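You operate a simulated robot arm through the tools that you are given. There is no shell and no other tool.

The job below is to be done with a simulated two-armed robot. You get a single attempt, and the scene is never put back.

TASK
Grip the Run 27 block in the vice on the plank, packed with the wide block.
Fine: the wide block comes from the wide drawer, which ends shut, and lies next to the fixed jaw; the vice lever ends locked.

It is judged by the outcome, as a careful person would: the job done as asked, and still so three seconds after it is handed in. It fails if anything else is knocked over, pushed out of place, dropped, spilled or broken.

THE ROBOT
Two 7-joint arms with two-finger parallel grippers on one trunk that stands fixed in place. Base frame: the origin is at the foot of the trunk, x ahead of it, y to its left, z up. Readings come in cm, rad, newtons and seconds.
The left shoulder is at [5, 15.8, 113.3], the right one opposite. With the tool pointing down near the work surface each hand reaches from about 10 to 60 cm from the base axis, measured 20 degrees to its own side. Payload 3.91 kg a hand.
The TCP of each hand is the grasp point between the finger pads, 3 cm short of the fingertips. In the tool frame z runs along the fingers and y along their closing line. The gripper opens to 11 cm. The fingers are 2 cm wide and 1 cm thick; the gripper's body (4.8 by 11.2 cm) begins 5.5 cm behind the TCP.
Orientation is told as [roll, pitch, yaw] about the base's x, y, z axes, in that order, counted from this pose: with the fingers straight down and closing along the base's y, the tool's x points along the base's -x, its y along +y and its z along -z.

THE INTERFACE
- The arms move only by the tool arm_command. It takes "left_series", "right_series" or both (then of equal length, played together; a hand with none holds still); each is a list of rows, each an object of numbers (a shift or turn left out is 0, a gripper value left out holds the last): "claw": the opening, from 0 (shut) to 1 (fully open); "x", "y", "z": the shift along the tool's x, y, z in m; "rx", "ry", "rz": the turn, a rotation vector about the tool's x, y, z in rad. In form: [{"claw": .., "x": .., "y": .., "z": .., "rx": .., "ry": .., "rz": ..}, ...]. A call has 1 to 20 rows; each row is the pose to reach, as a shift and turn from the pose commanded when the call began, along the tool's axes at that moment. Rows are played at 5 a second. More than 5 cm and 0.15 rad between two rows, or a gripper value outside its range, and nothing of the call is played. Where a pose cannot be reached the arm comes as near as it can. A force on the tool above 90 N (or 10 N above the force at the start of the call, whichever is more), or a blocked arm, ends the call early, and 0.2 s more pass. Each finger travels about 15.3 cm/s and halts on what it meets, pressing with about 26 N; the grip force reading is that of the motor and also rises with nothing between the fingers. The clock runs only during rows and for 0.2 s after the last one: add rows that repeat a pose to give the fingers time. The reply holds the time, the measured pose of the TCP, the force on the tool along the base axes, the opening and the grip force, in the units named above and with some noise, with the torque about the TCP (base axes, N m) and any sound that the robot's microphone picked up, and new pictures: "show" is both (left out), scene, wrist or none (wrist: the cameras of the hands that moved).
- Cameras (640 x 400 px; columns grow to the right, rows downward): "scene" is now at [12.69, -3.74, 127.95]; the picture's right is [-0.33, -0.94, 0.00], its down [-0.53, 0.19, -0.83] and it looks along [0.78, -0.27, -0.56] (base axes); focal length 231 px, centre (320, 200). "left" rides on the left gripper at [7.2, -1.7, -10.3] in its tool frame; the picture's right is [0.23, 0.97, 0.00], its down [-0.76, 0.18, -0.62] and it looks along [-0.61, 0.14, 0.78] (tool axes); focal length 222 px, centre (320, 200). "right" rides on the right gripper at [7.2, 1.7, -10.3] in its tool frame; the picture's right is [-0.23, 0.97, 0.00], its down [-0.76, -0.18, -0.62] and it looks along [-0.61, -0.14, 0.78] (tool axes); focal length 222 px, centre (320, 200). There is no depth. A picture from a camera that has moved, and an enlarged one, comes with that camera's place and axes in the base frame and with its lens. The place of the scene camera against the robot may be out by one fixed shift of up to 1.2 cm in any direction.
- move_column(by): slides the trunk up (or, below 0, down) by that many cm; the arms and the scene camera ride with it, the base frame stays. It gives what a move gives, with no picture.
- head_to(pan, tilt): turns the head with the scene camera to pan (to the left, within 1.396 rad either way) and tilt (down, from -0.506 to 1.204), counted from straight ahead of the robot. It gives what a move gives, and a new picture of the scene camera.
- enlarge(camera, box): a new picture of the part [left, top, right, bottom] of that camera's present view, enlarged. No time passes.
- sign_off(): hands the job in; it is judged then, once.

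Nothing tells you positions but the pictures and the camera data. Unless the task says otherwise, let go and move clear before handing in.

The tools are called after "Emit:" by a JSON object that holds its "method" and its "body". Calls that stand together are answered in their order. arm_command: Moves the arms, as the interface text tells. Its arguments: {"type":"object","properties":{"left_series":{"type":"array","items":{"type":"object","properties":{"claw":{"type":"number"},"x":{"type":"number"},"y":{"type":"number"},"z":{"type":"number"},"rx":{"type":"number"},"ry":{"type":"number"},"rz":{"type":"number"}}}},"right_series":{"type":"array","items":{"type":"object","properties":{"claw":{"type":"number"},"x":{"type":"number"},"y":{"type":"number"},"z":{"type":"number"},"rx":{"type":"number"},"ry":{"type":"number"},"rz":{"type":"number"}}}},"show":{"type":"string","enum":["both","scene","wrist","none"]}},"required":[]} The other tools are called the same way: move_column (by) moves the trunk up or down; head_to (pan, tilt) turns the head that bears the scene camera; enlarge (camera, box) takes an enlarged picture of a part of a camera's view; sign_off () hands the job in.

At the start:

```text
time: 0.0
left_tool_pos: [46.43, 3.55, 114.76]
left_tcp_rot: [0.0, 0.001, 0.002]
left_wrist_force: [0.9, -0.2, 0.1]
left_wrist_torque: [-0.02, 0.0, -0.04]
left_gripper_width: 10.99
left_grip_force: 0.1
right_tool_pos: [31.54, -31.81, 112.06]
right_tcp_rot: [0.003, 0.0, 0.003]
right_wrist_force: [-0.4, -0.1, -0.1]
right_wrist_torque: [-0.02, -0.01, 0.02]
right_gripper_width: 10.99
right_grip_force: 0.0
trunk travel left (down, up): [-37.5, 10.7]
head pan, tilt (commanded): [-0.339, 0.593]
```

scene: 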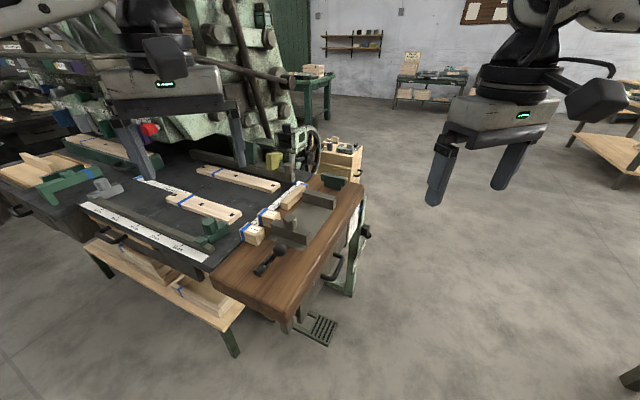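
right: 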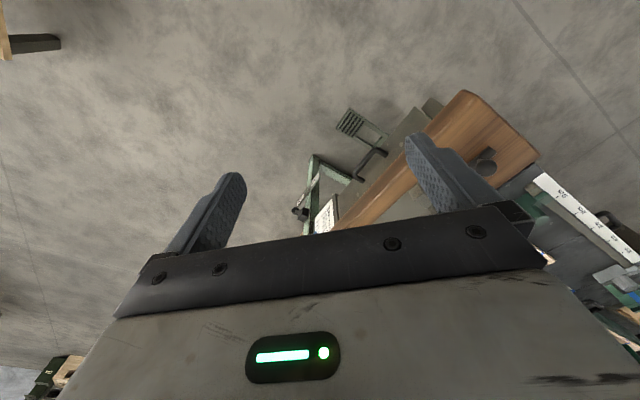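
left: 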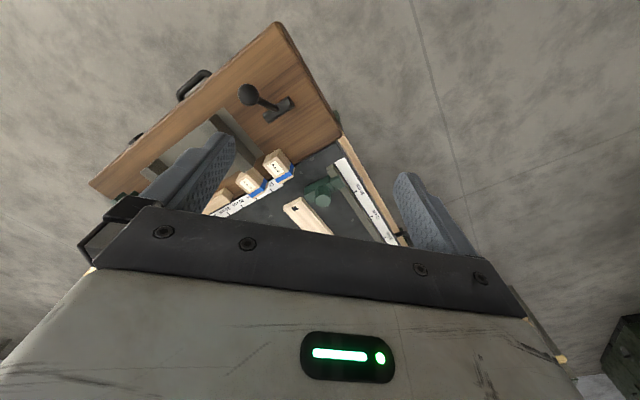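

I see a workbench ahead-left with a wooden plank carrying a vice, a lever, labelled blocks and drawers. First I'll take closer looks before moving anything.

Emit:
{"method": "enlarge", "body": {"camera": "scene", "box": [200, 140, 400, 340]}}

Emit:
{"method": "enlarge", "body": {"camera": "scene", "box": [60, 130, 260, 290]}}

Emit:
{"method": "enlarge", "body": {"camera": "left", "box": [80, 10, 420, 250]}}

Emit:
{"method": "enlarge", "body": {"camera": "right", "box": [270, 60, 640, 300]}}

```text
2.00 times, centred on (300, 240) of scene
camera zoom: at [12.69, -3.74, 127.95], right [-0.33, -0.94, 0.0], down [-0.53, 0.19, -0.83], along [0.78, -0.27, -0.56], focal length 462 px, centre (360, 120)
```

zoom: 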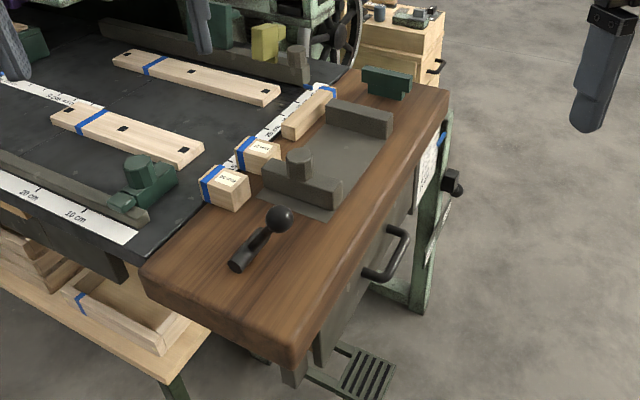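

```text
2.50 times, centred on (160, 210) of scene
camera zoom: at [12.69, -3.74, 127.95], right [-0.33, -0.94, 0.0], down [-0.53, 0.19, -0.83], along [0.78, -0.27, -0.56], focal length 578 px, centre (720, 175)
```

zoom: 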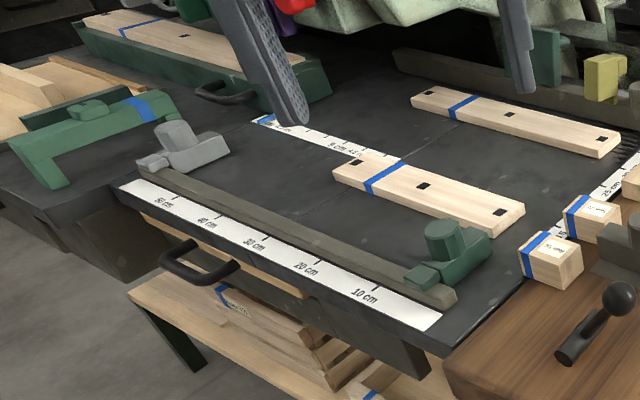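

```text
1.67 times, centred on (250, 130) of left
camera zoom: at [39.28, 1.98, 124.98], right [-0.23, 0.97, 0.0], down [0.76, 0.18, 0.62], along [0.61, 0.14, -0.78], focal length 370 px, centre (437, 317)
```

zoom: 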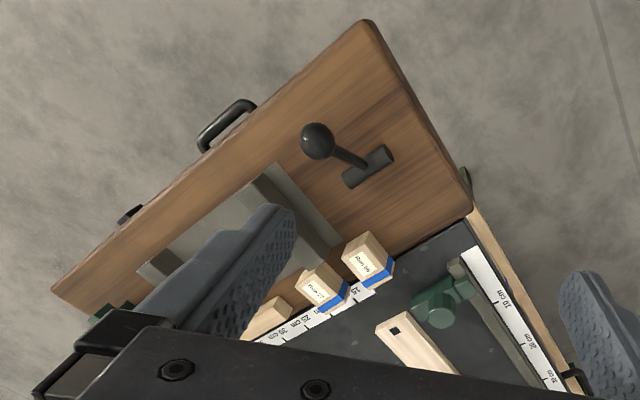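

```text
1.67 times, centred on (455, 180) of right
camera zoom: at [24.55, -30.08, 122.26], right [0.23, 0.97, 0.0], down [0.76, -0.18, 0.62], along [0.61, -0.14, -0.78], focal length 370 px, centre (95, 233)
```

zoom: 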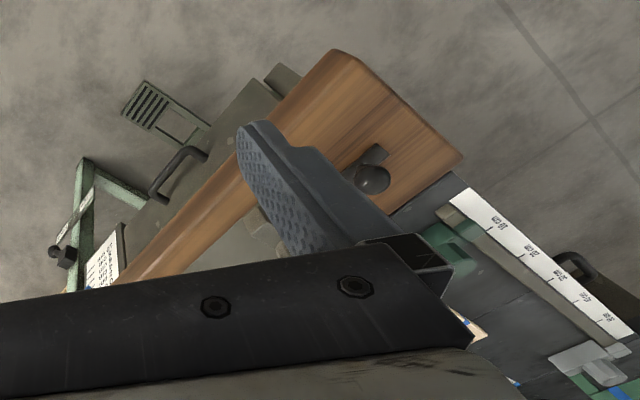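

The bench, plank, vice and lever are visible; I need finer views of the labels, drawers and the vice parts. Zooming in more.

Emit:
{"method": "enlarge", "body": {"camera": "scene", "box": [225, 170, 305, 250]}}

Emit:
{"method": "enlarge", "body": {"camera": "scene", "box": [270, 180, 350, 250]}}

Emit:
{"method": "enlarge", "body": {"camera": "scene", "box": [310, 180, 390, 300]}}

Emit:
{"method": "enlarge", "body": {"camera": "scene", "box": [80, 220, 240, 340]}}

Emit:
{"method": "enlarge", "body": {"camera": "scene", "box": [270, 60, 390, 180]}}

```text
5.00 times, centred on (265, 210) of scene
camera zoom: at [12.69, -3.74, 127.95], right [-0.33, -0.94, 0.0], down [-0.53, 0.19, -0.83], along [0.78, -0.27, -0.56], focal length 1155 px, centre (595, 150)
```

zoom: 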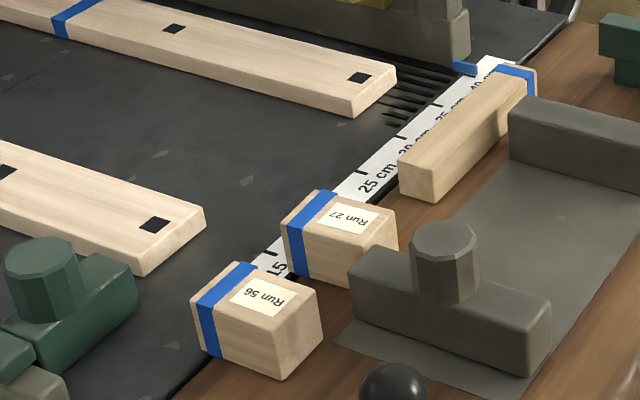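

```text
5.71 times, centred on (310, 215) of scene
camera zoom: at [12.69, -3.74, 127.95], right [-0.33, -0.94, 0.0], down [-0.53, 0.19, -0.83], along [0.78, -0.27, -0.56], focal length 1320 px, centre (377, 114)
```

zoom: 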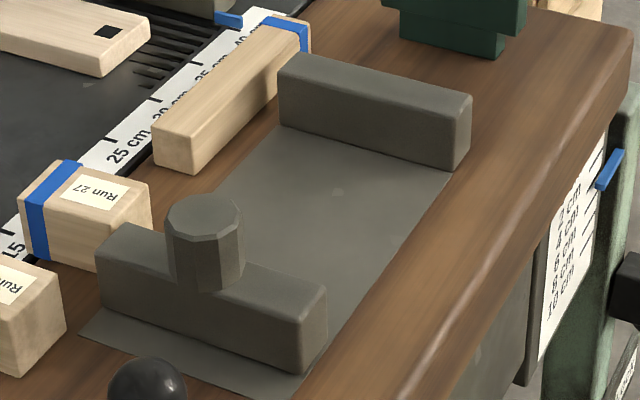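

```text
3.33 times, centred on (350, 240) of scene
camera zoom: at [12.69, -3.74, 127.95], right [-0.33, -0.94, 0.0], down [-0.53, 0.19, -0.83], along [0.78, -0.27, -0.56], focal length 770 px, centre (220, 67)
```

zoom: 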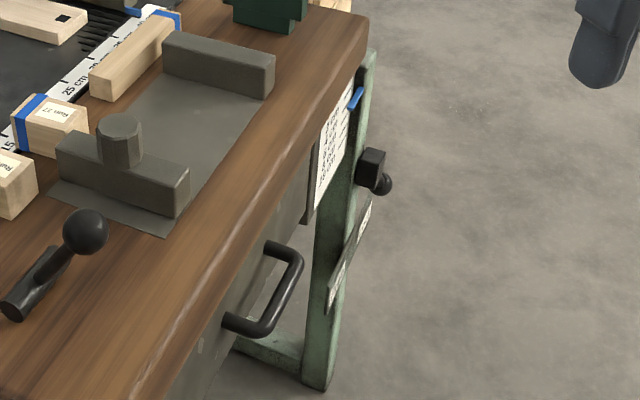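

```text
3.33 times, centred on (160, 280) of scene
camera zoom: at [12.69, -3.74, 127.95], right [-0.33, -0.94, 0.0], down [-0.53, 0.19, -0.83], along [0.78, -0.27, -0.56], focal length 770 px, centre (853, -67)
```

zoom: 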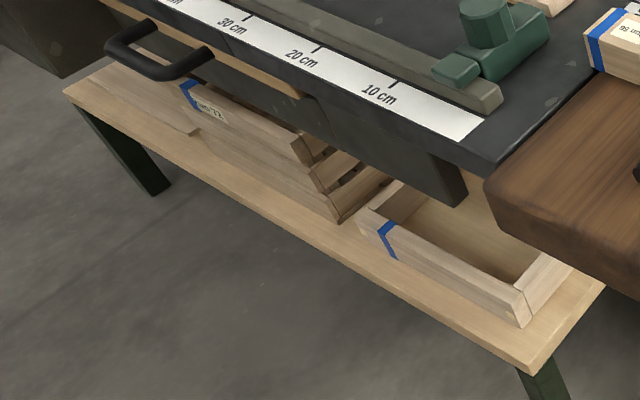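

```text
3.33 times, centred on (330, 120) of scene
camera zoom: at [12.69, -3.74, 127.95], right [-0.33, -0.94, 0.0], down [-0.53, 0.19, -0.83], along [0.78, -0.27, -0.56], focal length 770 px, centre (287, 467)
```

zoom: 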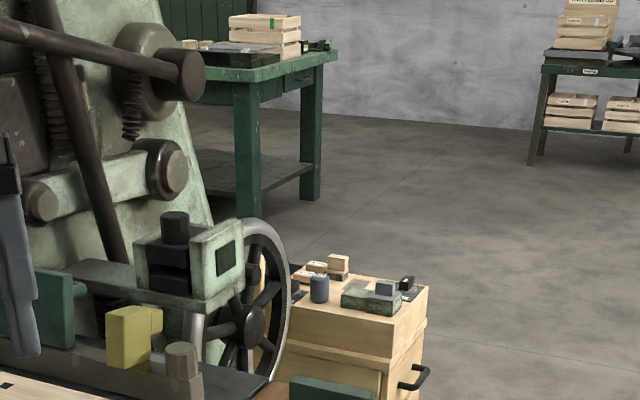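

The near jaw carries a boss (probably the moving jaw) with the lever close by, and "Run 27" and "Run 56" blocks lie next to it. I'll turn the head to look at the drawers on the bench front.

Emit:
{"method": "head_to", "body": {"pan": 0.1, "tilt": 0.85}}

```text
time: 0.9
left_tool_pos: [46.61, 3.79, 114.81]
left_tcp_rot: [0.0, 0.0, 0.002]
left_wrist_force: [-0.4, -0.7, 0.3]
left_wrist_torque: [-0.01, 0.02, 0.01]
left_gripper_width: 11.01
left_grip_force: 0.0
right_tool_pos: [31.69, -31.82, 112.07]
right_tcp_rot: [0.004, 0.0, 0.002]
right_wrist_force: [-0.5, -0.1, 0.1]
right_wrist_torque: [-0.03, -0.03, 0.01]
right_gripper_width: 11.0
right_grip_force: 0.1
trunk travel left (down, up): [-37.5, 10.7]
head pan, tilt (commanded): [0.099, 0.85]
camera scene: at [12.11, -0.03, 125.81], right [0.1, -1.0, 0.0], down [-0.75, -0.07, -0.66], along [0.66, 0.07, -0.75], focal length 231 px, centre (320, 200)
```

scene: 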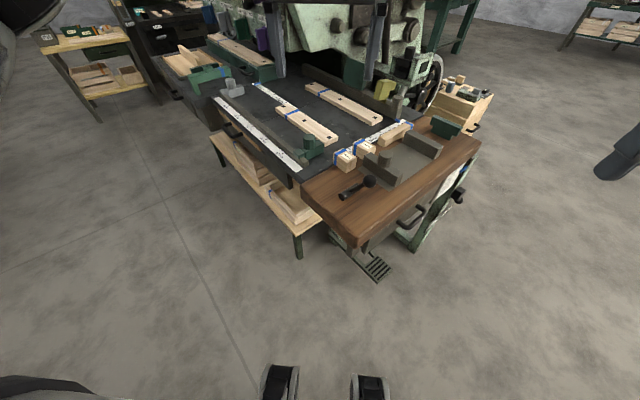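

The whole bench is in view now; I'll zoom in on the drawer fronts and vice from this angle.

Emit:
{"method": "enlarge", "body": {"camera": "scene", "box": [200, 80, 340, 200]}}

Emit:
{"method": "enlarge", "body": {"camera": "scene", "box": [320, 110, 490, 260]}}

Emit:
{"method": "enlarge", "body": {"camera": "scene", "box": [320, 120, 420, 210]}}

Emit:
{"method": "enlarge", "body": {"camera": "scene", "box": [380, 150, 480, 250]}}

Emit:
{"method": "enlarge", "body": {"camera": "scene", "box": [210, 120, 330, 240]}}

```text
3.33 times, centred on (270, 140) of scene
camera zoom: at [12.11, -0.03, 125.81], right [0.1, -1.0, 0.0], down [-0.75, -0.07, -0.66], along [0.66, 0.07, -0.75], focal length 770 px, centre (487, 400)
```

zoom: 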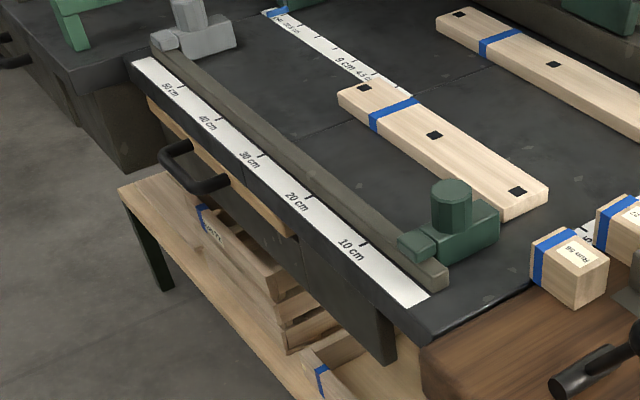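

```text
2.67 times, centred on (405, 185) of scene
camera zoom: at [12.11, -0.03, 125.81], right [0.1, -1.0, 0.0], down [-0.75, -0.07, -0.66], along [0.66, 0.07, -0.75], focal length 616 px, centre (93, 240)
```

zoom: 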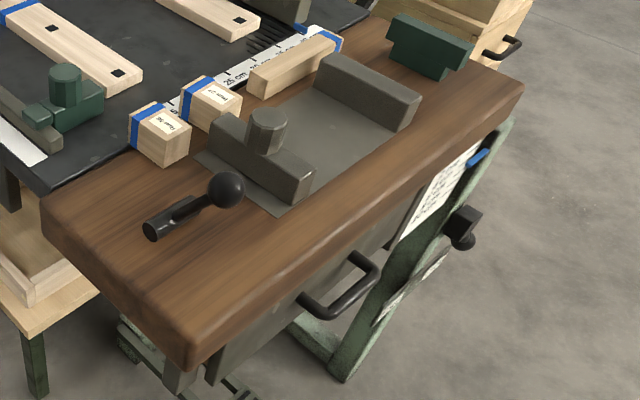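

```text
4.44 times, centred on (370, 165) of scene
camera zoom: at [12.11, -0.03, 125.81], right [0.1, -1.0, 0.0], down [-0.75, -0.07, -0.66], along [0.66, 0.07, -0.75], focal length 1027 px, centre (98, 356)
```

zoom: 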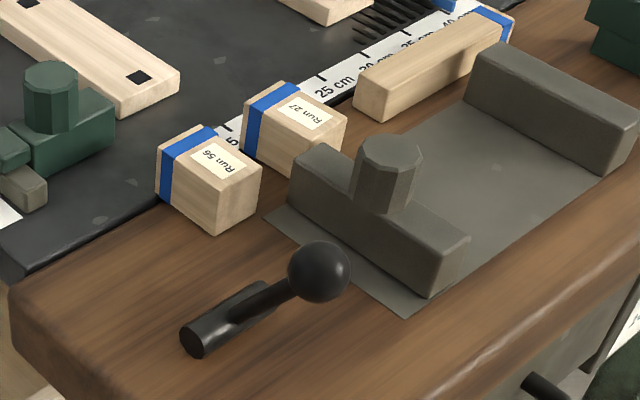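

```text
4.00 times, centred on (430, 200) of scene
camera zoom: at [12.11, -0.03, 125.81], right [0.1, -1.0, 0.0], down [-0.75, -0.07, -0.66], along [0.66, 0.07, -0.75], focal length 924 px, centre (-120, 200)
```

zoom: 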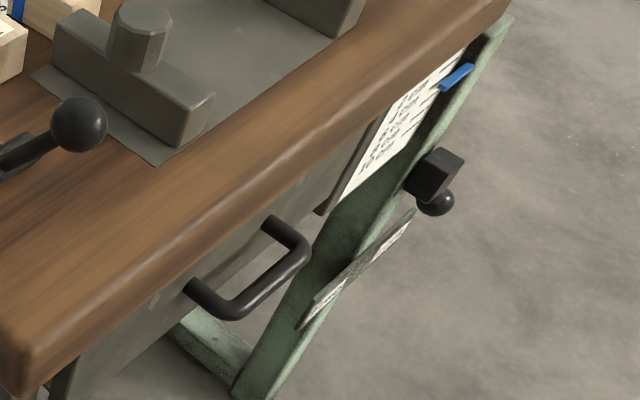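

```text
3.33 times, centred on (270, 180) of scene
camera zoom: at [12.11, -0.03, 125.81], right [0.1, -1.0, 0.0], down [-0.75, -0.07, -0.66], along [0.66, 0.07, -0.75], focal length 770 px, centre (487, 267)
```

zoom: 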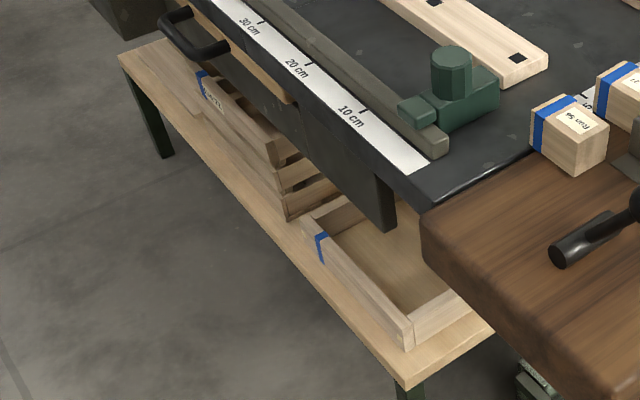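

The bench is turned about 45° to the robot: the plank's long axis runs along (0.71,-0.71), top near z≈82. The reachable drawer seems to be the one with a handle on the plank's right side. I'll yaw both hands so that their cameras look along the plank and at that drawer.

Emit:
{"method": "arm_command", "body": {"left_series": [{"rz": 0.13}, {"rz": 0.26}, {"rz": 0.39}, {"rz": 0.52}, {"rz": 0.65}, {"rz": 0.785}, {"rz": 0.785}], "right_series": [{"rz": -0.13, "x": -0.007, "y": -0.014, "z": 0.012}, {"rz": -0.26, "x": -0.014, "y": -0.028, "z": 0.024}, {"rz": -0.39, "x": -0.021, "y": -0.042, "z": 0.036}, {"rz": -0.52, "x": -0.028, "y": -0.056, "z": 0.048}, {"rz": -0.65, "x": -0.035, "y": -0.07, "z": 0.06}, {"rz": -0.785, "x": -0.043, "y": -0.082, "z": 0.07}, {"rz": -0.785, "x": -0.043, "y": -0.082, "z": 0.07}]}}

```text
time: 2.5
left_tool_pos: [46.36, 3.68, 114.66]
left_tcp_rot: [0.001, -0.002, -0.785]
left_wrist_force: [-0.1, 0.0, -0.2]
left_wrist_torque: [0.01, 0.01, 0.02]
left_gripper_width: 11.0
left_grip_force: 0.0
right_tool_pos: [32.16, -29.64, 105.83]
right_tcp_rot: [0.0, -0.003, 0.785]
right_wrist_force: [0.5, 0.1, -0.1]
right_wrist_torque: [0.0, 0.0, 0.01]
right_gripper_width: 11.01
right_grip_force: 0.0
right hand out of reach, approached as far as the arm can: row 4, 5, 6, 7
trunk travel left (down, up): [-37.5, 10.7]
head pan, tilt (commanded): [0.099, 0.85]
camera scene: at [12.12, -0.02, 125.81], right [0.1, -0.99, 0.0], down [-0.75, -0.07, -0.66], along [0.66, 0.07, -0.75], focal length 231 px, centre (320, 200)
camera right: at [25.98, -33.51, 116.05], right [-0.53, 0.85, 0.0], down [0.66, 0.41, 0.62], along [0.53, 0.33, -0.78], focal length 222 px, centre (320, 200)
camera left: at [40.2, 7.64, 124.94], right [0.53, 0.85, 0.0], down [0.66, -0.41, 0.62], along [0.53, -0.33, -0.78], focal length 222 px, centre (320, 200)
```

scene: 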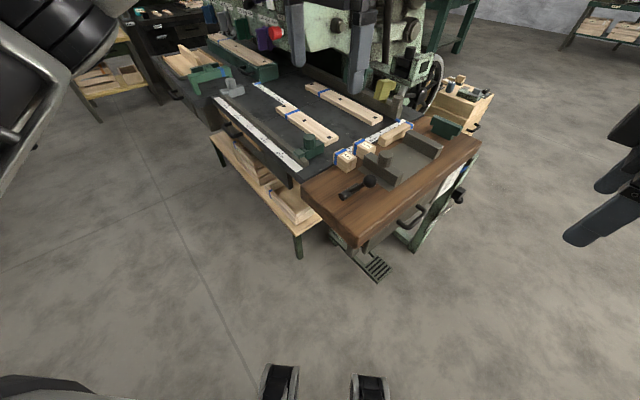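
right: 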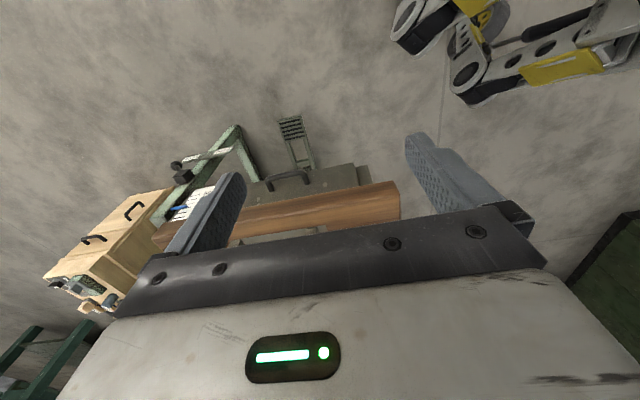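
left: 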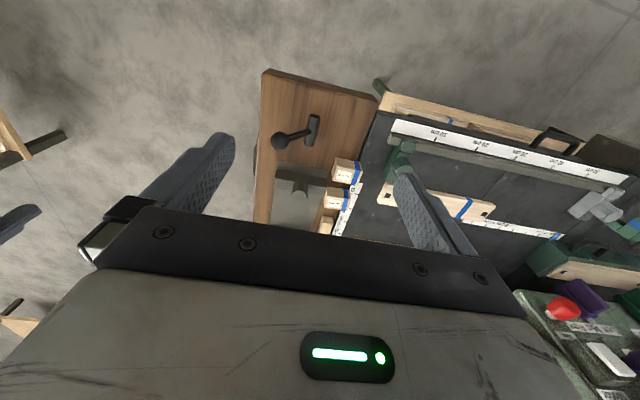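

The right camera now sees the drawer on the plank side and a wooden cabinet further back with two handles. I'll zoom into both wrist views.

Emit:
{"method": "enlarge", "body": {"camera": "right", "box": [160, 100, 420, 250]}}

Emit:
{"method": "enlarge", "body": {"camera": "right", "box": [40, 170, 200, 320]}}

Emit:
{"method": "enlarge", "body": {"camera": "left", "box": [240, 60, 400, 240]}}

Emit:
{"method": "enlarge", "body": {"camera": "left", "box": [360, 70, 640, 250]}}

```text
2.46 times, centred on (290, 175) of right
camera zoom: at [25.98, -33.51, 116.05], right [-0.53, 0.85, 0.0], down [0.66, 0.41, 0.62], along [0.53, 0.33, -0.78], focal length 547 px, centre (394, 262)
```

zoom: 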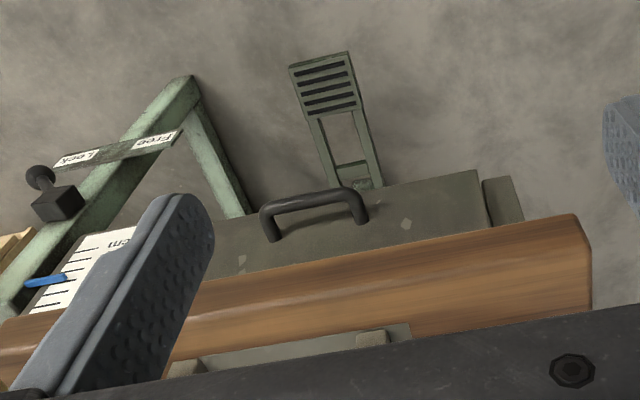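

```text
2.67 times, centred on (120, 245) of right
camera zoom: at [25.98, -33.51, 116.05], right [-0.53, 0.85, 0.0], down [0.66, 0.41, 0.62], along [0.53, 0.33, -0.78], focal length 592 px, centre (853, 80)
```

zoom: 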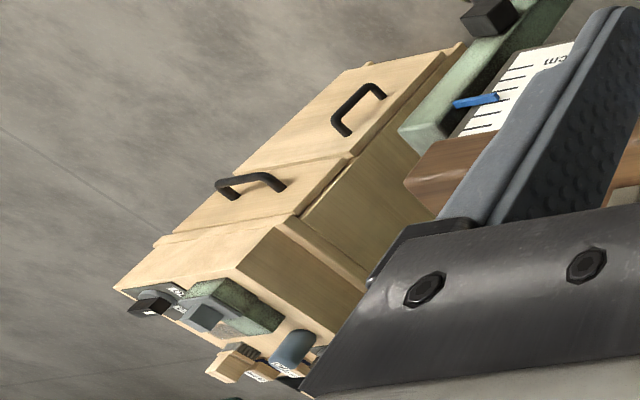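

```text
2.22 times, centred on (320, 150) of left
camera zoom: at [40.2, 7.64, 124.94], right [0.53, 0.85, 0.0], down [0.66, -0.41, 0.62], along [0.53, -0.33, -0.78], focal length 494 px, centre (320, 311)
```

zoom: 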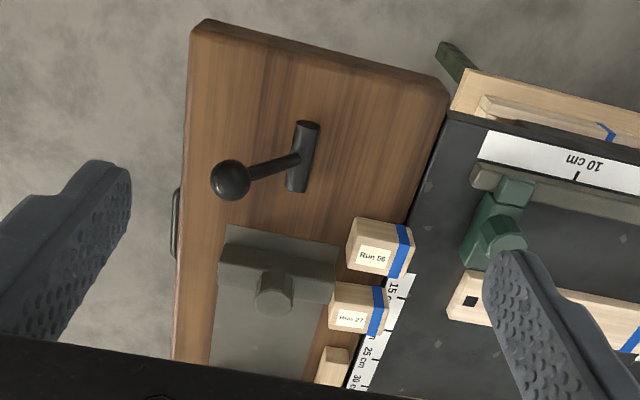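

```text
2.22 times, centred on (500, 160) of left
camera zoom: at [40.2, 7.64, 124.94], right [0.53, 0.85, 0.0], down [0.66, -0.41, 0.62], along [0.53, -0.33, -0.78], focal length 494 px, centre (-80, 289)
```

zoom: 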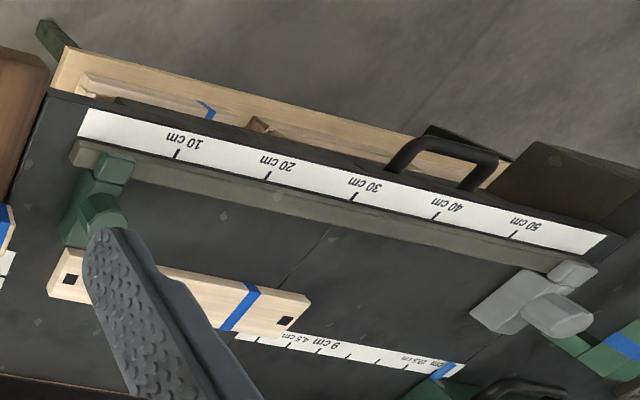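

A plate labelled "Lock/Free" is by the bench leg with a small black lever, besides the black lever on the plank. I'll pull the left hand back and lower the trunk to see drawer fronts and that plate from lower down.

Emit:
{"method": "arm_command", "body": {"left_series": [{"x": 0.036, "y": 0.008}, {"x": 0.072, "y": 0.016}, {"x": 0.108, "y": 0.024}, {"x": 0.144, "y": 0.032}, {"x": 0.18, "y": 0.04}, {"x": 0.18, "y": 0.04}], "show": "none"}}

Emit:
{"method": "move_column", "body": {"by": -20}}

Emit:
{"method": "head_to", "body": {"pan": -0.2, "tilt": 0.5}}

Emit:
{"method": "enlarge", "body": {"camera": "right", "box": [0, 0, 640, 400]}}

```text
time: 3.9
left_tool_pos: [36.42, 19.17, 114.64]
left_tcp_rot: [0.0, -0.001, -0.784]
left_wrist_force: [0.9, 0.5, 0.3]
left_wrist_torque: [0.03, 0.01, -0.01]
left_gripper_width: 11.01
left_grip_force: 0.1
right_tool_pos: [32.09, -29.71, 105.86]
right_tcp_rot: [-0.001, 0.002, 0.785]
right_wrist_force: [0.3, 0.9, 0.6]
right_wrist_torque: [0.03, -0.02, 0.04]
right_gripper_width: 11.04
right_grip_force: 0.1
trunk travel left (down, up): [-37.5, 10.7]
head pan, tilt (commanded): [0.099, 0.85]
```

```text
time: 6.1
left_tool_pos: [36.37, 19.16, 94.58]
left_tcp_rot: [-0.002, 0.0, -0.785]
left_wrist_force: [0.9, -0.4, 0.7]
left_wrist_torque: [-0.01, -0.02, 0.0]
left_gripper_width: 11.0
left_grip_force: 0.1
right_tool_pos: [32.08, -29.77, 85.9]
right_tcp_rot: [0.001, -0.001, 0.783]
right_wrist_force: [-0.1, 0.5, 0.2]
right_wrist_torque: [-0.02, 0.05, 0.0]
right_gripper_width: 10.99
right_grip_force: 0.1
trunk travel left (down, up): [-17.5, 30.7]
head pan, tilt (commanded): [0.099, 0.85]
```

```text
time: 6.9
left_tool_pos: [36.39, 19.17, 94.59]
left_tcp_rot: [0.0, 0.001, -0.784]
left_wrist_force: [0.2, -0.8, 0.3]
left_wrist_torque: [0.0, -0.02, 0.02]
left_gripper_width: 11.0
left_grip_force: 0.0
right_tool_pos: [32.19, -29.59, 85.92]
right_tcp_rot: [-0.002, 0.0, 0.784]
right_wrist_force: [-0.6, -0.4, -0.8]
right_wrist_torque: [-0.02, -0.03, -0.02]
right_gripper_width: 11.0
right_grip_force: 0.0
trunk travel left (down, up): [-17.5, 30.7]
head pan, tilt (commanded): [-0.201, 0.499]
camera scene: at [13.25, -2.6, 108.8], right [-0.2, -0.98, 0.0], down [-0.47, 0.1, -0.88], along [0.86, -0.17, -0.48], focal length 231 px, centre (320, 200)
```

scene: 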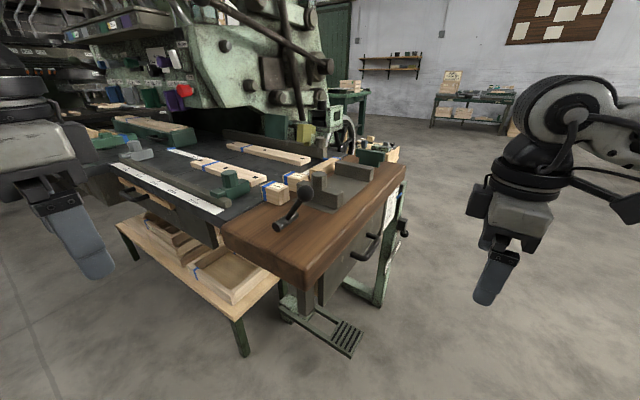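

```text
1.00 times, centred on (320, 200) of right (not enlarged: the box is as wide or as high as the picture)
camera zoom: at [25.98, -33.52, 96.06], right [-0.53, 0.85, 0.0], down [0.66, 0.41, 0.62], along [0.53, 0.33, -0.78], focal length 222 px, centre (320, 200)
```

zoom: 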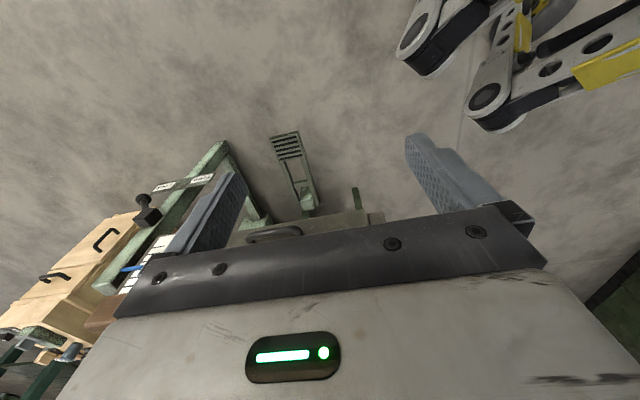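

Emit:
{"method": "enlarge", "body": {"camera": "scene", "box": [260, 150, 420, 270]}}

Emit:
{"method": "enlarge", "body": {"camera": "scene", "box": [320, 190, 420, 310]}}

Emit:
{"method": "enlarge", "body": {"camera": "scene", "box": [100, 150, 280, 280]}}

Emit:
{"method": "enlarge", "body": {"camera": "scene", "box": [340, 130, 410, 180]}}

Emit:
{"method": "enlarge", "body": {"camera": "right", "box": [100, 140, 260, 300]}}

```text
3.33 times, centred on (340, 210) of scene
camera zoom: at [13.25, -2.6, 108.8], right [-0.2, -0.98, 0.0], down [-0.47, 0.1, -0.88], along [0.86, -0.17, -0.48], focal length 770 px, centre (253, 167)
```

zoom: 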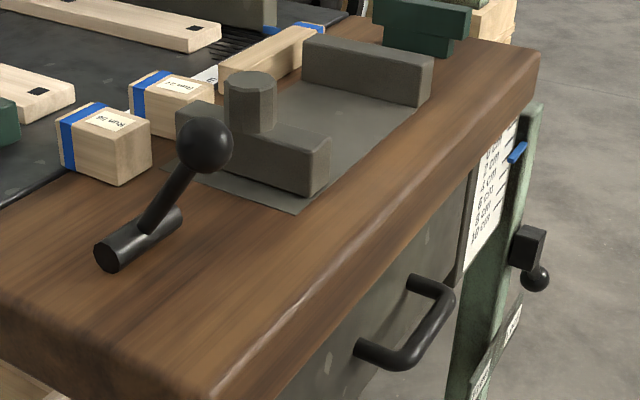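

```text
3.33 times, centred on (370, 250) of scene
camera zoom: at [13.25, -2.6, 108.8], right [-0.2, -0.98, 0.0], down [-0.47, 0.1, -0.88], along [0.86, -0.17, -0.48], focal length 770 px, centre (153, 33)
```

zoom: 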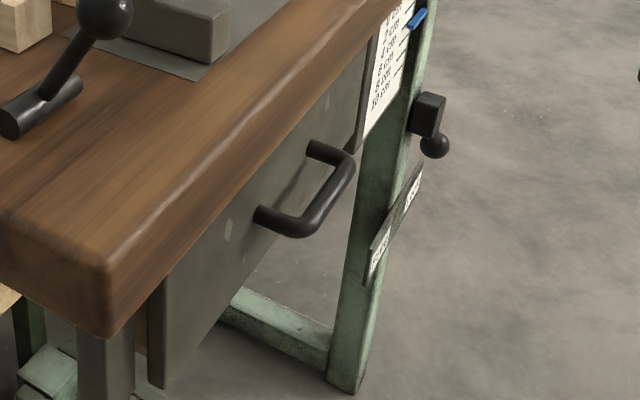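

```text
3.08 times, centred on (190, 215) of scene
camera zoom: at [13.25, -2.6, 108.8], right [-0.2, -0.98, 0.0], down [-0.47, 0.1, -0.88], along [0.86, -0.17, -0.48], focal length 711 px, centre (720, 154)
```

zoom: 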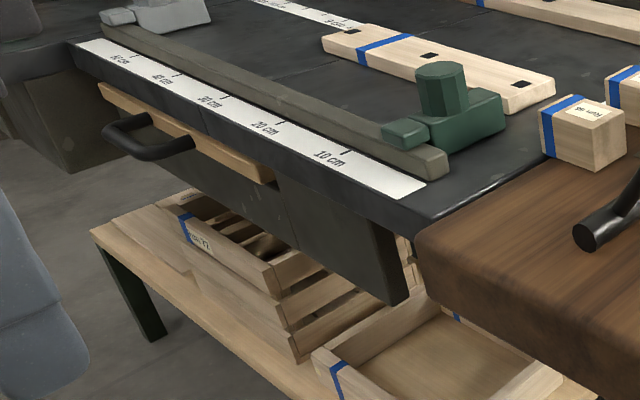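

```text
8.00 times, centred on (375, 155) of scene
camera zoom: at [13.25, -2.6, 108.8], right [-0.2, -0.98, 0.0], down [-0.47, 0.1, -0.88], along [0.86, -0.17, -0.48], focal length 1849 px, centre (-120, 560)
```

zoom: 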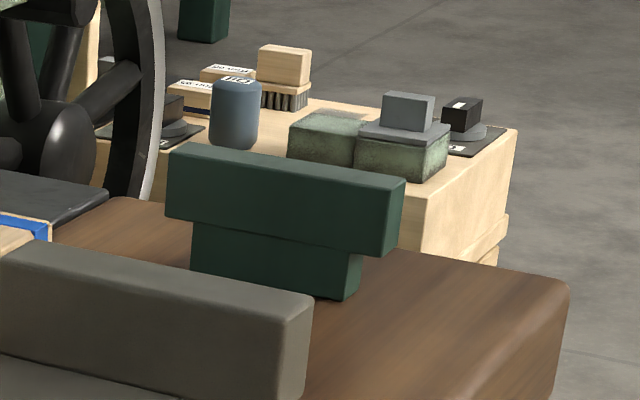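

```text
2.50 times, centred on (180, 220) of right
camera zoom: at [25.98, -33.52, 96.06], right [-0.53, 0.85, 0.0], down [0.66, 0.41, 0.62], along [0.53, 0.33, -0.78], focal length 555 px, centre (670, 150)
```

zoom: 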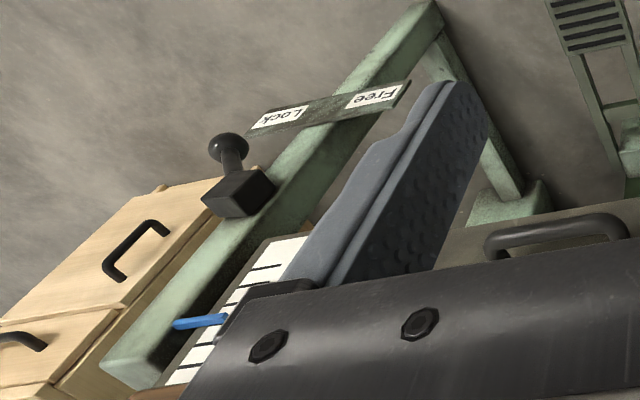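

The side drawer's handle sits at about (57,-24,66), well under the plank top, so a tilted or horizontal reach is needed. I'll test whether the right hand can tilt its fingers toward the drawer.

Emit:
{"method": "arm_command", "body": {"right_series": [{"ry": -0.14}, {"ry": -0.28}, {"ry": -0.42}, {"ry": -0.56}, {"ry": -0.7}, {"ry": -0.84}, {"ry": -0.98}, {"ry": -0.98}], "show": "both"}}

```text
time: 8.7
left_tool_pos: [36.4, 19.17, 94.52]
left_tcp_rot: [0.0, 0.0, -0.783]
left_wrist_force: [0.6, -0.1, -0.4]
left_wrist_torque: [0.0, 0.0, 0.03]
left_gripper_width: 11.0
left_grip_force: 0.0
right_tool_pos: [33.99, -22.31, 89.18]
right_tcp_rot: [-0.007, -0.927, 0.754]
right_wrist_force: [0.2, -1.0, 0.3]
right_wrist_torque: [0.0, 0.0, 0.01]
right_gripper_width: 11.01
right_grip_force: 0.0
right hand out of reach, approached as far as the arm can: row 1, 2, 3, 4, 5, 6, 7, 8
trunk travel left (down, up): [-17.5, 30.7]
head pan, tilt (commanded): [-0.201, 0.499]
camera scene: at [13.21, -2.59, 108.82], right [-0.2, -0.98, 0.0], down [-0.47, 0.1, -0.88], along [0.86, -0.17, -0.48], focal length 231 px, centre (320, 200)
camera right: at [23.88, -29.56, 89.49], right [-0.56, 0.81, 0.18], down [0.09, -0.16, 0.98], along [0.82, 0.57, 0.02], focal length 222 px, centre (320, 200)
```

scene: 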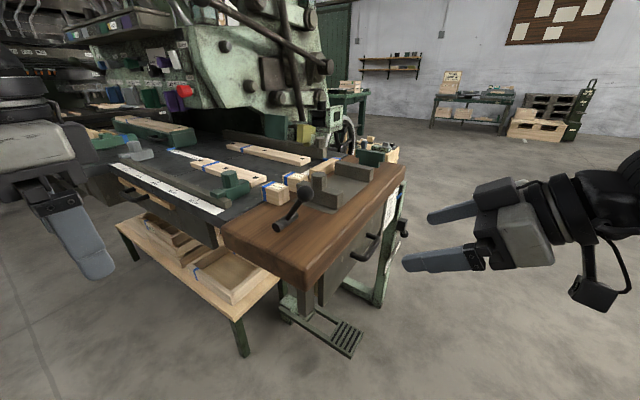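
right: 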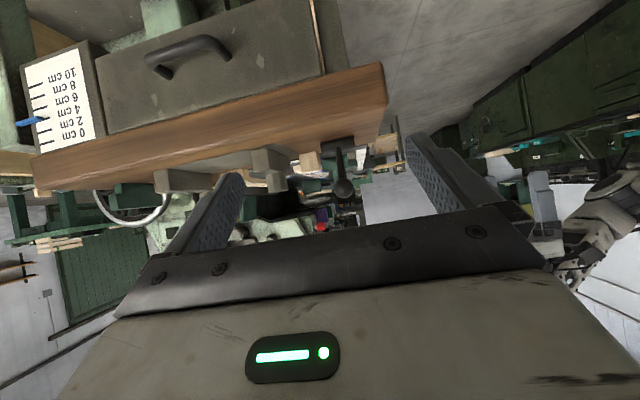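

The right camera now looks straight at the drawer front (picture upside down). Zooming in for details.

Emit:
{"method": "enlarge", "body": {"camera": "right", "box": [0, 0, 400, 220]}}

Emit:
{"method": "enlarge", "body": {"camera": "right", "box": [240, 100, 440, 240]}}

```text
1.60 times, centred on (200, 110) of right
camera zoom: at [23.88, -29.56, 89.49], right [-0.56, 0.81, 0.18], down [0.09, -0.16, 0.98], along [0.82, 0.57, 0.02], focal length 355 px, centre (512, 344)
```

zoom: 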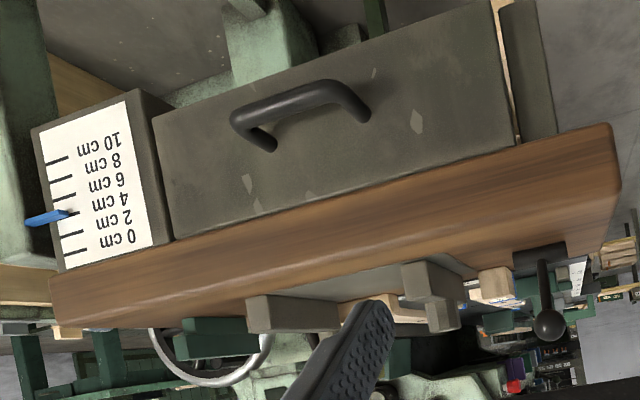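

```text
2.86 times, centred on (340, 170) of right
camera zoom: at [23.88, -29.56, 89.49], right [-0.56, 0.81, 0.18], down [0.09, -0.16, 0.98], along [0.82, 0.57, 0.02], focal length 635 px, centre (263, 286)
```

zoom: 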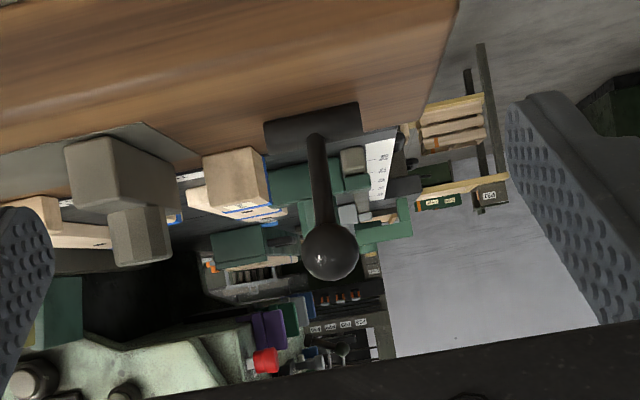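

There is one steel drawer on this side; its handle bar centre triangulates to about (56.4,-24.9,67.4), standing 4.7 cm off the face. I'll move the right hand toward a point in front of the handle, step by step, to check reach.

Emit:
{"method": "arm_command", "body": {"right_series": [{"x": 0.017, "y": -0.029, "z": 0.025}, {"x": 0.034, "y": -0.058, "z": 0.05}, {"x": 0.051, "y": -0.087, "z": 0.075}, {"x": 0.051, "y": -0.087, "z": 0.075}], "show": "wrist"}}

```text
time: 9.7
left_tool_pos: [36.33, 19.22, 94.53]
left_tcp_rot: [0.0, -0.002, -0.784]
left_wrist_force: [0.3, -0.8, 0.8]
left_wrist_torque: [0.03, -0.04, -0.02]
left_gripper_width: 11.02
left_grip_force: 0.0
right_tool_pos: [43.12, -20.92, 82.08]
right_tcp_rot: [0.014, -1.021, 0.767]
right_wrist_force: [-2.8, -2.3, -6.3]
right_wrist_torque: [0.41, -0.45, 0.01]
right_gripper_width: 11.02
right_grip_force: 0.1
right hand out of reach, approached as far as the arm can: row 1, 2, 3, 4
trunk travel left (down, up): [-17.5, 30.7]
head pan, tilt (commanded): [-0.201, 0.499]
camera right: at [33.13, -28.45, 81.36], right [-0.6, 0.78, 0.2], down [0.04, -0.22, 0.97], along [0.8, 0.59, 0.11], focal length 222 px, centre (320, 200)
```

right: 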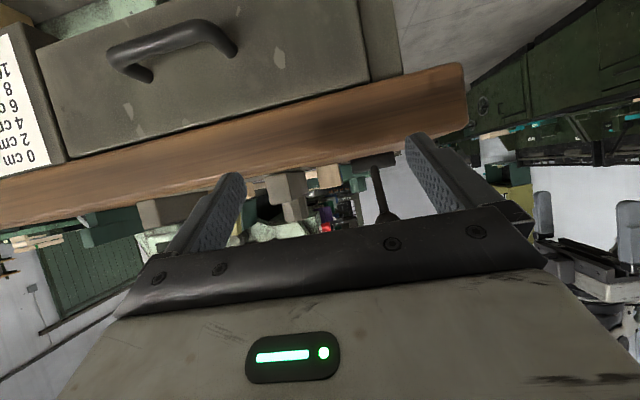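

The right hand's reach seems limited by wrist yaw (relative heading ~70°). I'll roll the hand about its own approach axis, which should free it, and see where it settles.

Emit:
{"method": "arm_command", "body": {"right_series": [{"rz": 0.13, "claw": 0.8}, {"rz": 0.26, "claw": 0.6}, {"rz": 0.39, "claw": 0.4}, {"rz": 0.52, "claw": 0.2}, {"rz": 0.65, "claw": 0.0}, {"rz": 0.78, "claw": 0.0}, {"rz": 0.78, "claw": 0.0}], "show": "both"}}

```text
time: 11.3
left_tool_pos: [36.38, 19.14, 94.61]
left_tcp_rot: [-0.001, -0.001, -0.783]
left_wrist_force: [-0.4, 0.3, 0.1]
left_wrist_torque: [0.0, 0.0, -0.01]
left_gripper_width: 11.0
left_grip_force: 0.0
right_tool_pos: [41.99, -26.42, 80.85]
right_tcp_rot: [0.751, -0.604, -0.275]
right_wrist_force: [-0.1, 0.7, 0.1]
right_wrist_torque: [0.0, 0.02, -0.01]
right_gripper_width: 0.0
right_grip_force: 25.6
trunk travel left (down, up): [-17.5, 30.7]
head pan, tilt (commanded): [-0.201, 0.499]
camera scene: at [13.25, -2.61, 108.81], right [-0.2, -0.98, 0.0], down [-0.47, 0.1, -0.88], along [0.86, -0.17, -0.48], focal length 231 px, centre (320, 200)
camera right: at [30.15, -28.94, 83.74], right [0.01, 0.74, 0.68], down [0.27, -0.65, 0.71], along [0.96, 0.17, -0.2], focal length 222 px, centre (320, 200)
```

scene: 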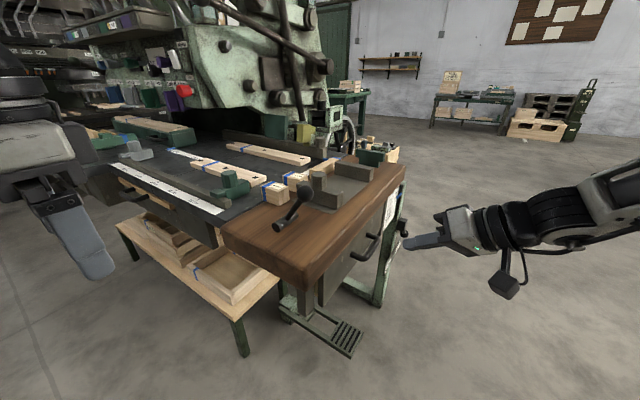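
right: 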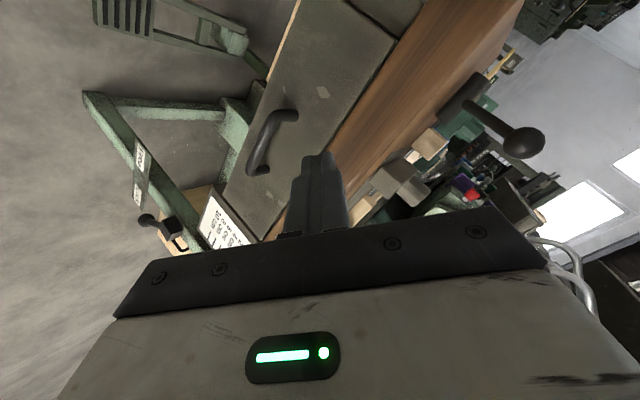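

The arm now reaches freely, and a call's start pose equals the measured one. I'll roll a further 45° so the fingers can close above/behind and below/in front of the handle bar, and move to 8 cm short of the bar.

Emit:
{"method": "arm_command", "body": {"right_series": [{"rz": 0.13, "x": -0.0057, "y": -0.0147, "z": 0.0156, "claw": 0.1}, {"rz": 0.26, "x": -0.0113, "y": -0.0293, "z": 0.0312, "claw": 0.2}, {"rz": 0.39, "x": -0.017, "y": -0.044, "z": 0.0468, "claw": 0.3}, {"rz": 0.52, "x": -0.0227, "y": -0.0587, "z": 0.0623, "claw": 0.4}, {"rz": 0.65, "x": -0.0283, "y": -0.0733, "z": 0.0779, "claw": 0.4}, {"rz": 0.785, "x": -0.034, "y": -0.088, "z": 0.0935, "claw": 0.4}, {"rz": 0.785, "x": -0.034, "y": -0.088, "z": 0.0935, "claw": 0.4}], "show": "both"}}

```text
time: 12.9
left_tool_pos: [36.44, 19.09, 94.56]
left_tcp_rot: [0.0, 0.0, -0.783]
left_wrist_force: [-0.1, 0.1, 0.4]
left_wrist_torque: [-0.01, -0.01, 0.01]
left_gripper_width: 10.99
left_grip_force: 0.1
right_tool_pos: [51.61, -29.23, 71.98]
right_tcp_rot: [0.927, -0.008, -0.818]
right_wrist_force: [0.1, 0.0, -0.3]
right_wrist_torque: [-0.03, 0.0, 0.0]
right_gripper_width: 4.41
right_grip_force: 0.0
trunk travel left (down, up): [-17.5, 30.7]
head pan, tilt (commanded): [-0.201, 0.499]
camera scene: at [13.26, -2.61, 108.8], right [-0.2, -0.98, 0.0], down [-0.47, 0.1, -0.88], along [0.86, -0.17, -0.48], focal length 231 px, centre (320, 200)
camera right: at [41.58, -28.81, 79.45], right [0.58, 0.24, 0.78], down [0.08, -0.97, 0.24], along [0.81, -0.08, -0.58], focal length 222 px, centre (320, 200)
```

scene: 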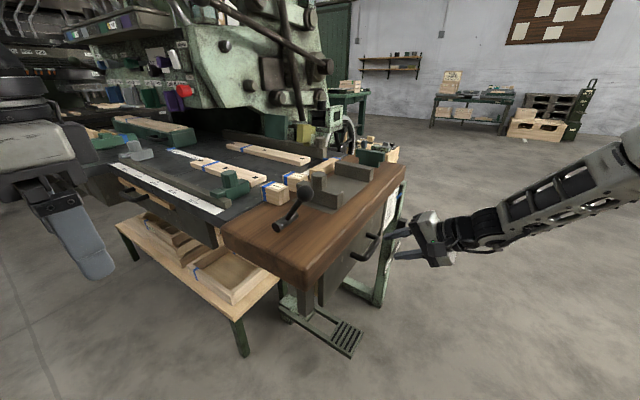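
right: 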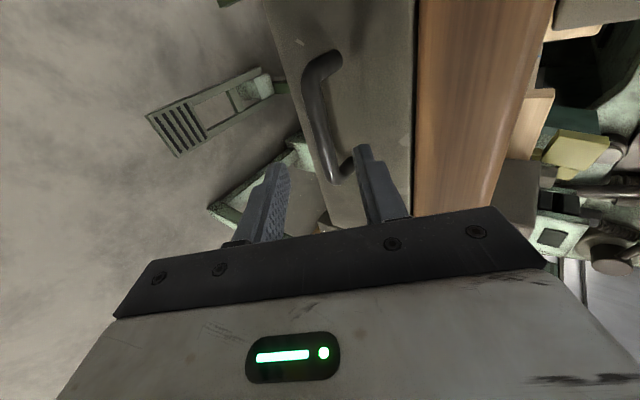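

Fingers straddle the bar's line of approach nicely. Advancing along the fingers by 7.3 cm and checking.

Emit:
{"method": "arm_command", "body": {"right_series": [{"z": 0.02, "y": 0.001}, {"z": 0.04, "y": 0.002}, {"z": 0.055, "y": 0.002}, {"z": 0.065, "y": 0.002}, {"z": 0.073, "y": 0.002}, {"z": 0.073, "y": 0.002}], "show": "both"}}

```text
time: 14.3
left_tool_pos: [36.36, 19.2, 94.63]
left_tcp_rot: [0.0, 0.0, -0.783]
left_wrist_force: [-0.4, 0.6, 0.1]
left_wrist_torque: [0.04, -0.02, 0.0]
left_gripper_width: 11.02
left_grip_force: 0.1
right_tool_pos: [56.2, -25.14, 67.99]
right_tcp_rot: [0.927, -0.009, -0.818]
right_wrist_force: [-0.3, -0.1, -0.6]
right_wrist_torque: [0.0, -0.02, -0.03]
right_gripper_width: 4.38
right_grip_force: 0.0
trunk travel left (down, up): [-17.5, 30.7]
head pan, tilt (commanded): [-0.201, 0.499]
camera scene: at [13.25, -2.61, 108.81], right [-0.2, -0.98, 0.0], down [-0.47, 0.1, -0.88], along [0.86, -0.17, -0.48], focal length 231 px, centre (320, 200)
camera right: at [46.06, -24.76, 75.33], right [0.58, 0.24, 0.78], down [0.08, -0.97, 0.24], along [0.81, -0.08, -0.58], focal length 222 px, centre (320, 200)
```

scene: 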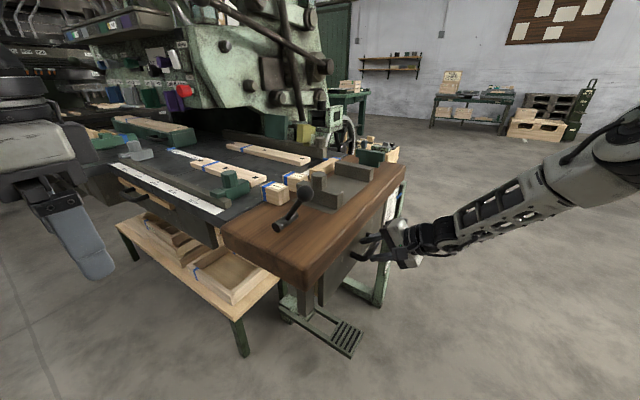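
right: 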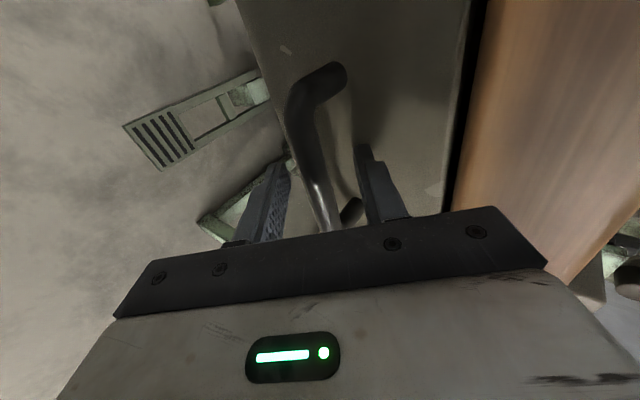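

The bar lies between the fingers. Closing now.

Emit:
{"method": "arm_command", "body": {"right_series": [{"claw": 0.25}, {"claw": 0.1}, {"claw": 0.0}, {"claw": 0.0}], "show": "wrist"}}

```text
time: 15.3
left_tool_pos: [36.4, 19.16, 94.54]
left_tcp_rot: [0.0, 0.0, -0.783]
left_wrist_force: [-0.4, 0.7, -0.1]
left_wrist_torque: [-0.01, -0.01, -0.02]
left_gripper_width: 10.98
left_grip_force: 0.0
right_tool_pos: [56.08, -25.26, 67.75]
right_tcp_rot: [0.925, -0.008, -0.818]
right_wrist_force: [-4.8, -2.0, -5.5]
right_wrist_torque: [-0.74, -0.61, 0.58]
right_gripper_width: 1.54
right_grip_force: 45.5
trunk travel left (down, up): [-17.5, 30.7]
head pan, tilt (commanded): [-0.201, 0.499]
camera right: at [46.0, -24.81, 75.23], right [0.58, 0.24, 0.78], down [0.08, -0.97, 0.24], along [0.81, -0.08, -0.58], focal length 222 px, centre (320, 200)
```

right: 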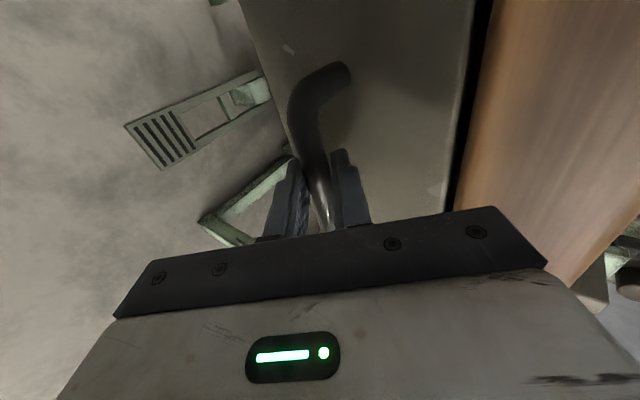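

Handle gripped (1.5 cm). Pulling the drawer out along (-0.707,-0.707), 10 cm first.

Emit:
{"method": "arm_command", "body": {"right_series": [{"y": -0.006, "z": -0.008}, {"y": -0.015, "z": -0.02}, {"y": -0.024, "z": -0.032}, {"y": -0.033, "z": -0.044}, {"y": -0.042, "z": -0.056}, {"y": -0.051, "z": -0.068}, {"y": -0.06, "z": -0.08}, {"y": -0.06, "z": -0.08}], "show": "both"}}

```text
time: 17.1
left_tool_pos: [36.57, 18.94, 94.56]
left_tcp_rot: [-0.001, 0.002, -0.785]
left_wrist_force: [0.6, 0.4, 0.6]
left_wrist_torque: [0.01, 0.0, -0.01]
left_gripper_width: 11.01
left_grip_force: 0.0
right_tool_pos: [49.03, -32.35, 67.82]
right_tcp_rot: [0.924, -0.008, -0.82]
right_wrist_force: [7.7, -11.8, -12.8]
right_wrist_torque: [-0.87, -0.76, -0.05]
right_gripper_width: 1.58
right_grip_force: 45.0
trunk travel left (down, up): [-17.5, 30.7]
head pan, tilt (commanded): [-0.201, 0.499]
camera scene: at [13.36, -2.71, 108.78], right [-0.2, -0.98, 0.0], down [-0.47, 0.1, -0.88], along [0.86, -0.17, -0.48], focal length 231 px, centre (320, 200)
camera right: at [38.97, -31.79, 75.24], right [0.58, 0.24, 0.78], down [0.08, -0.97, 0.24], along [0.81, -0.08, -0.58], focal length 222 px, centre (320, 200)
```

scene: 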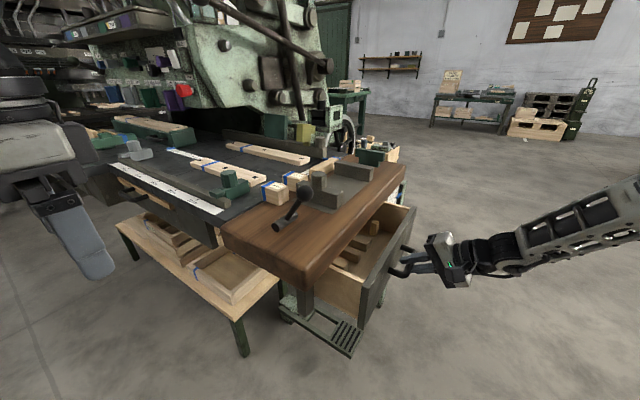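
right: 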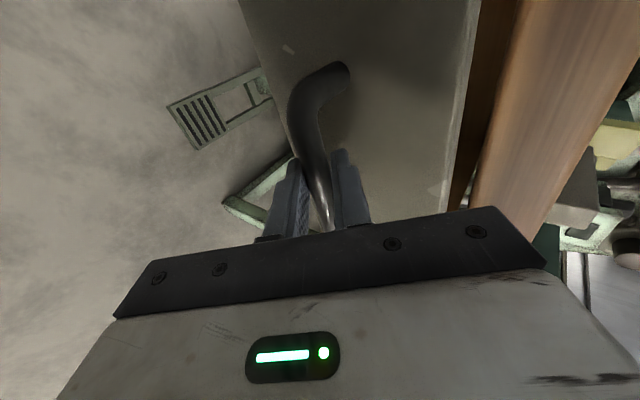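

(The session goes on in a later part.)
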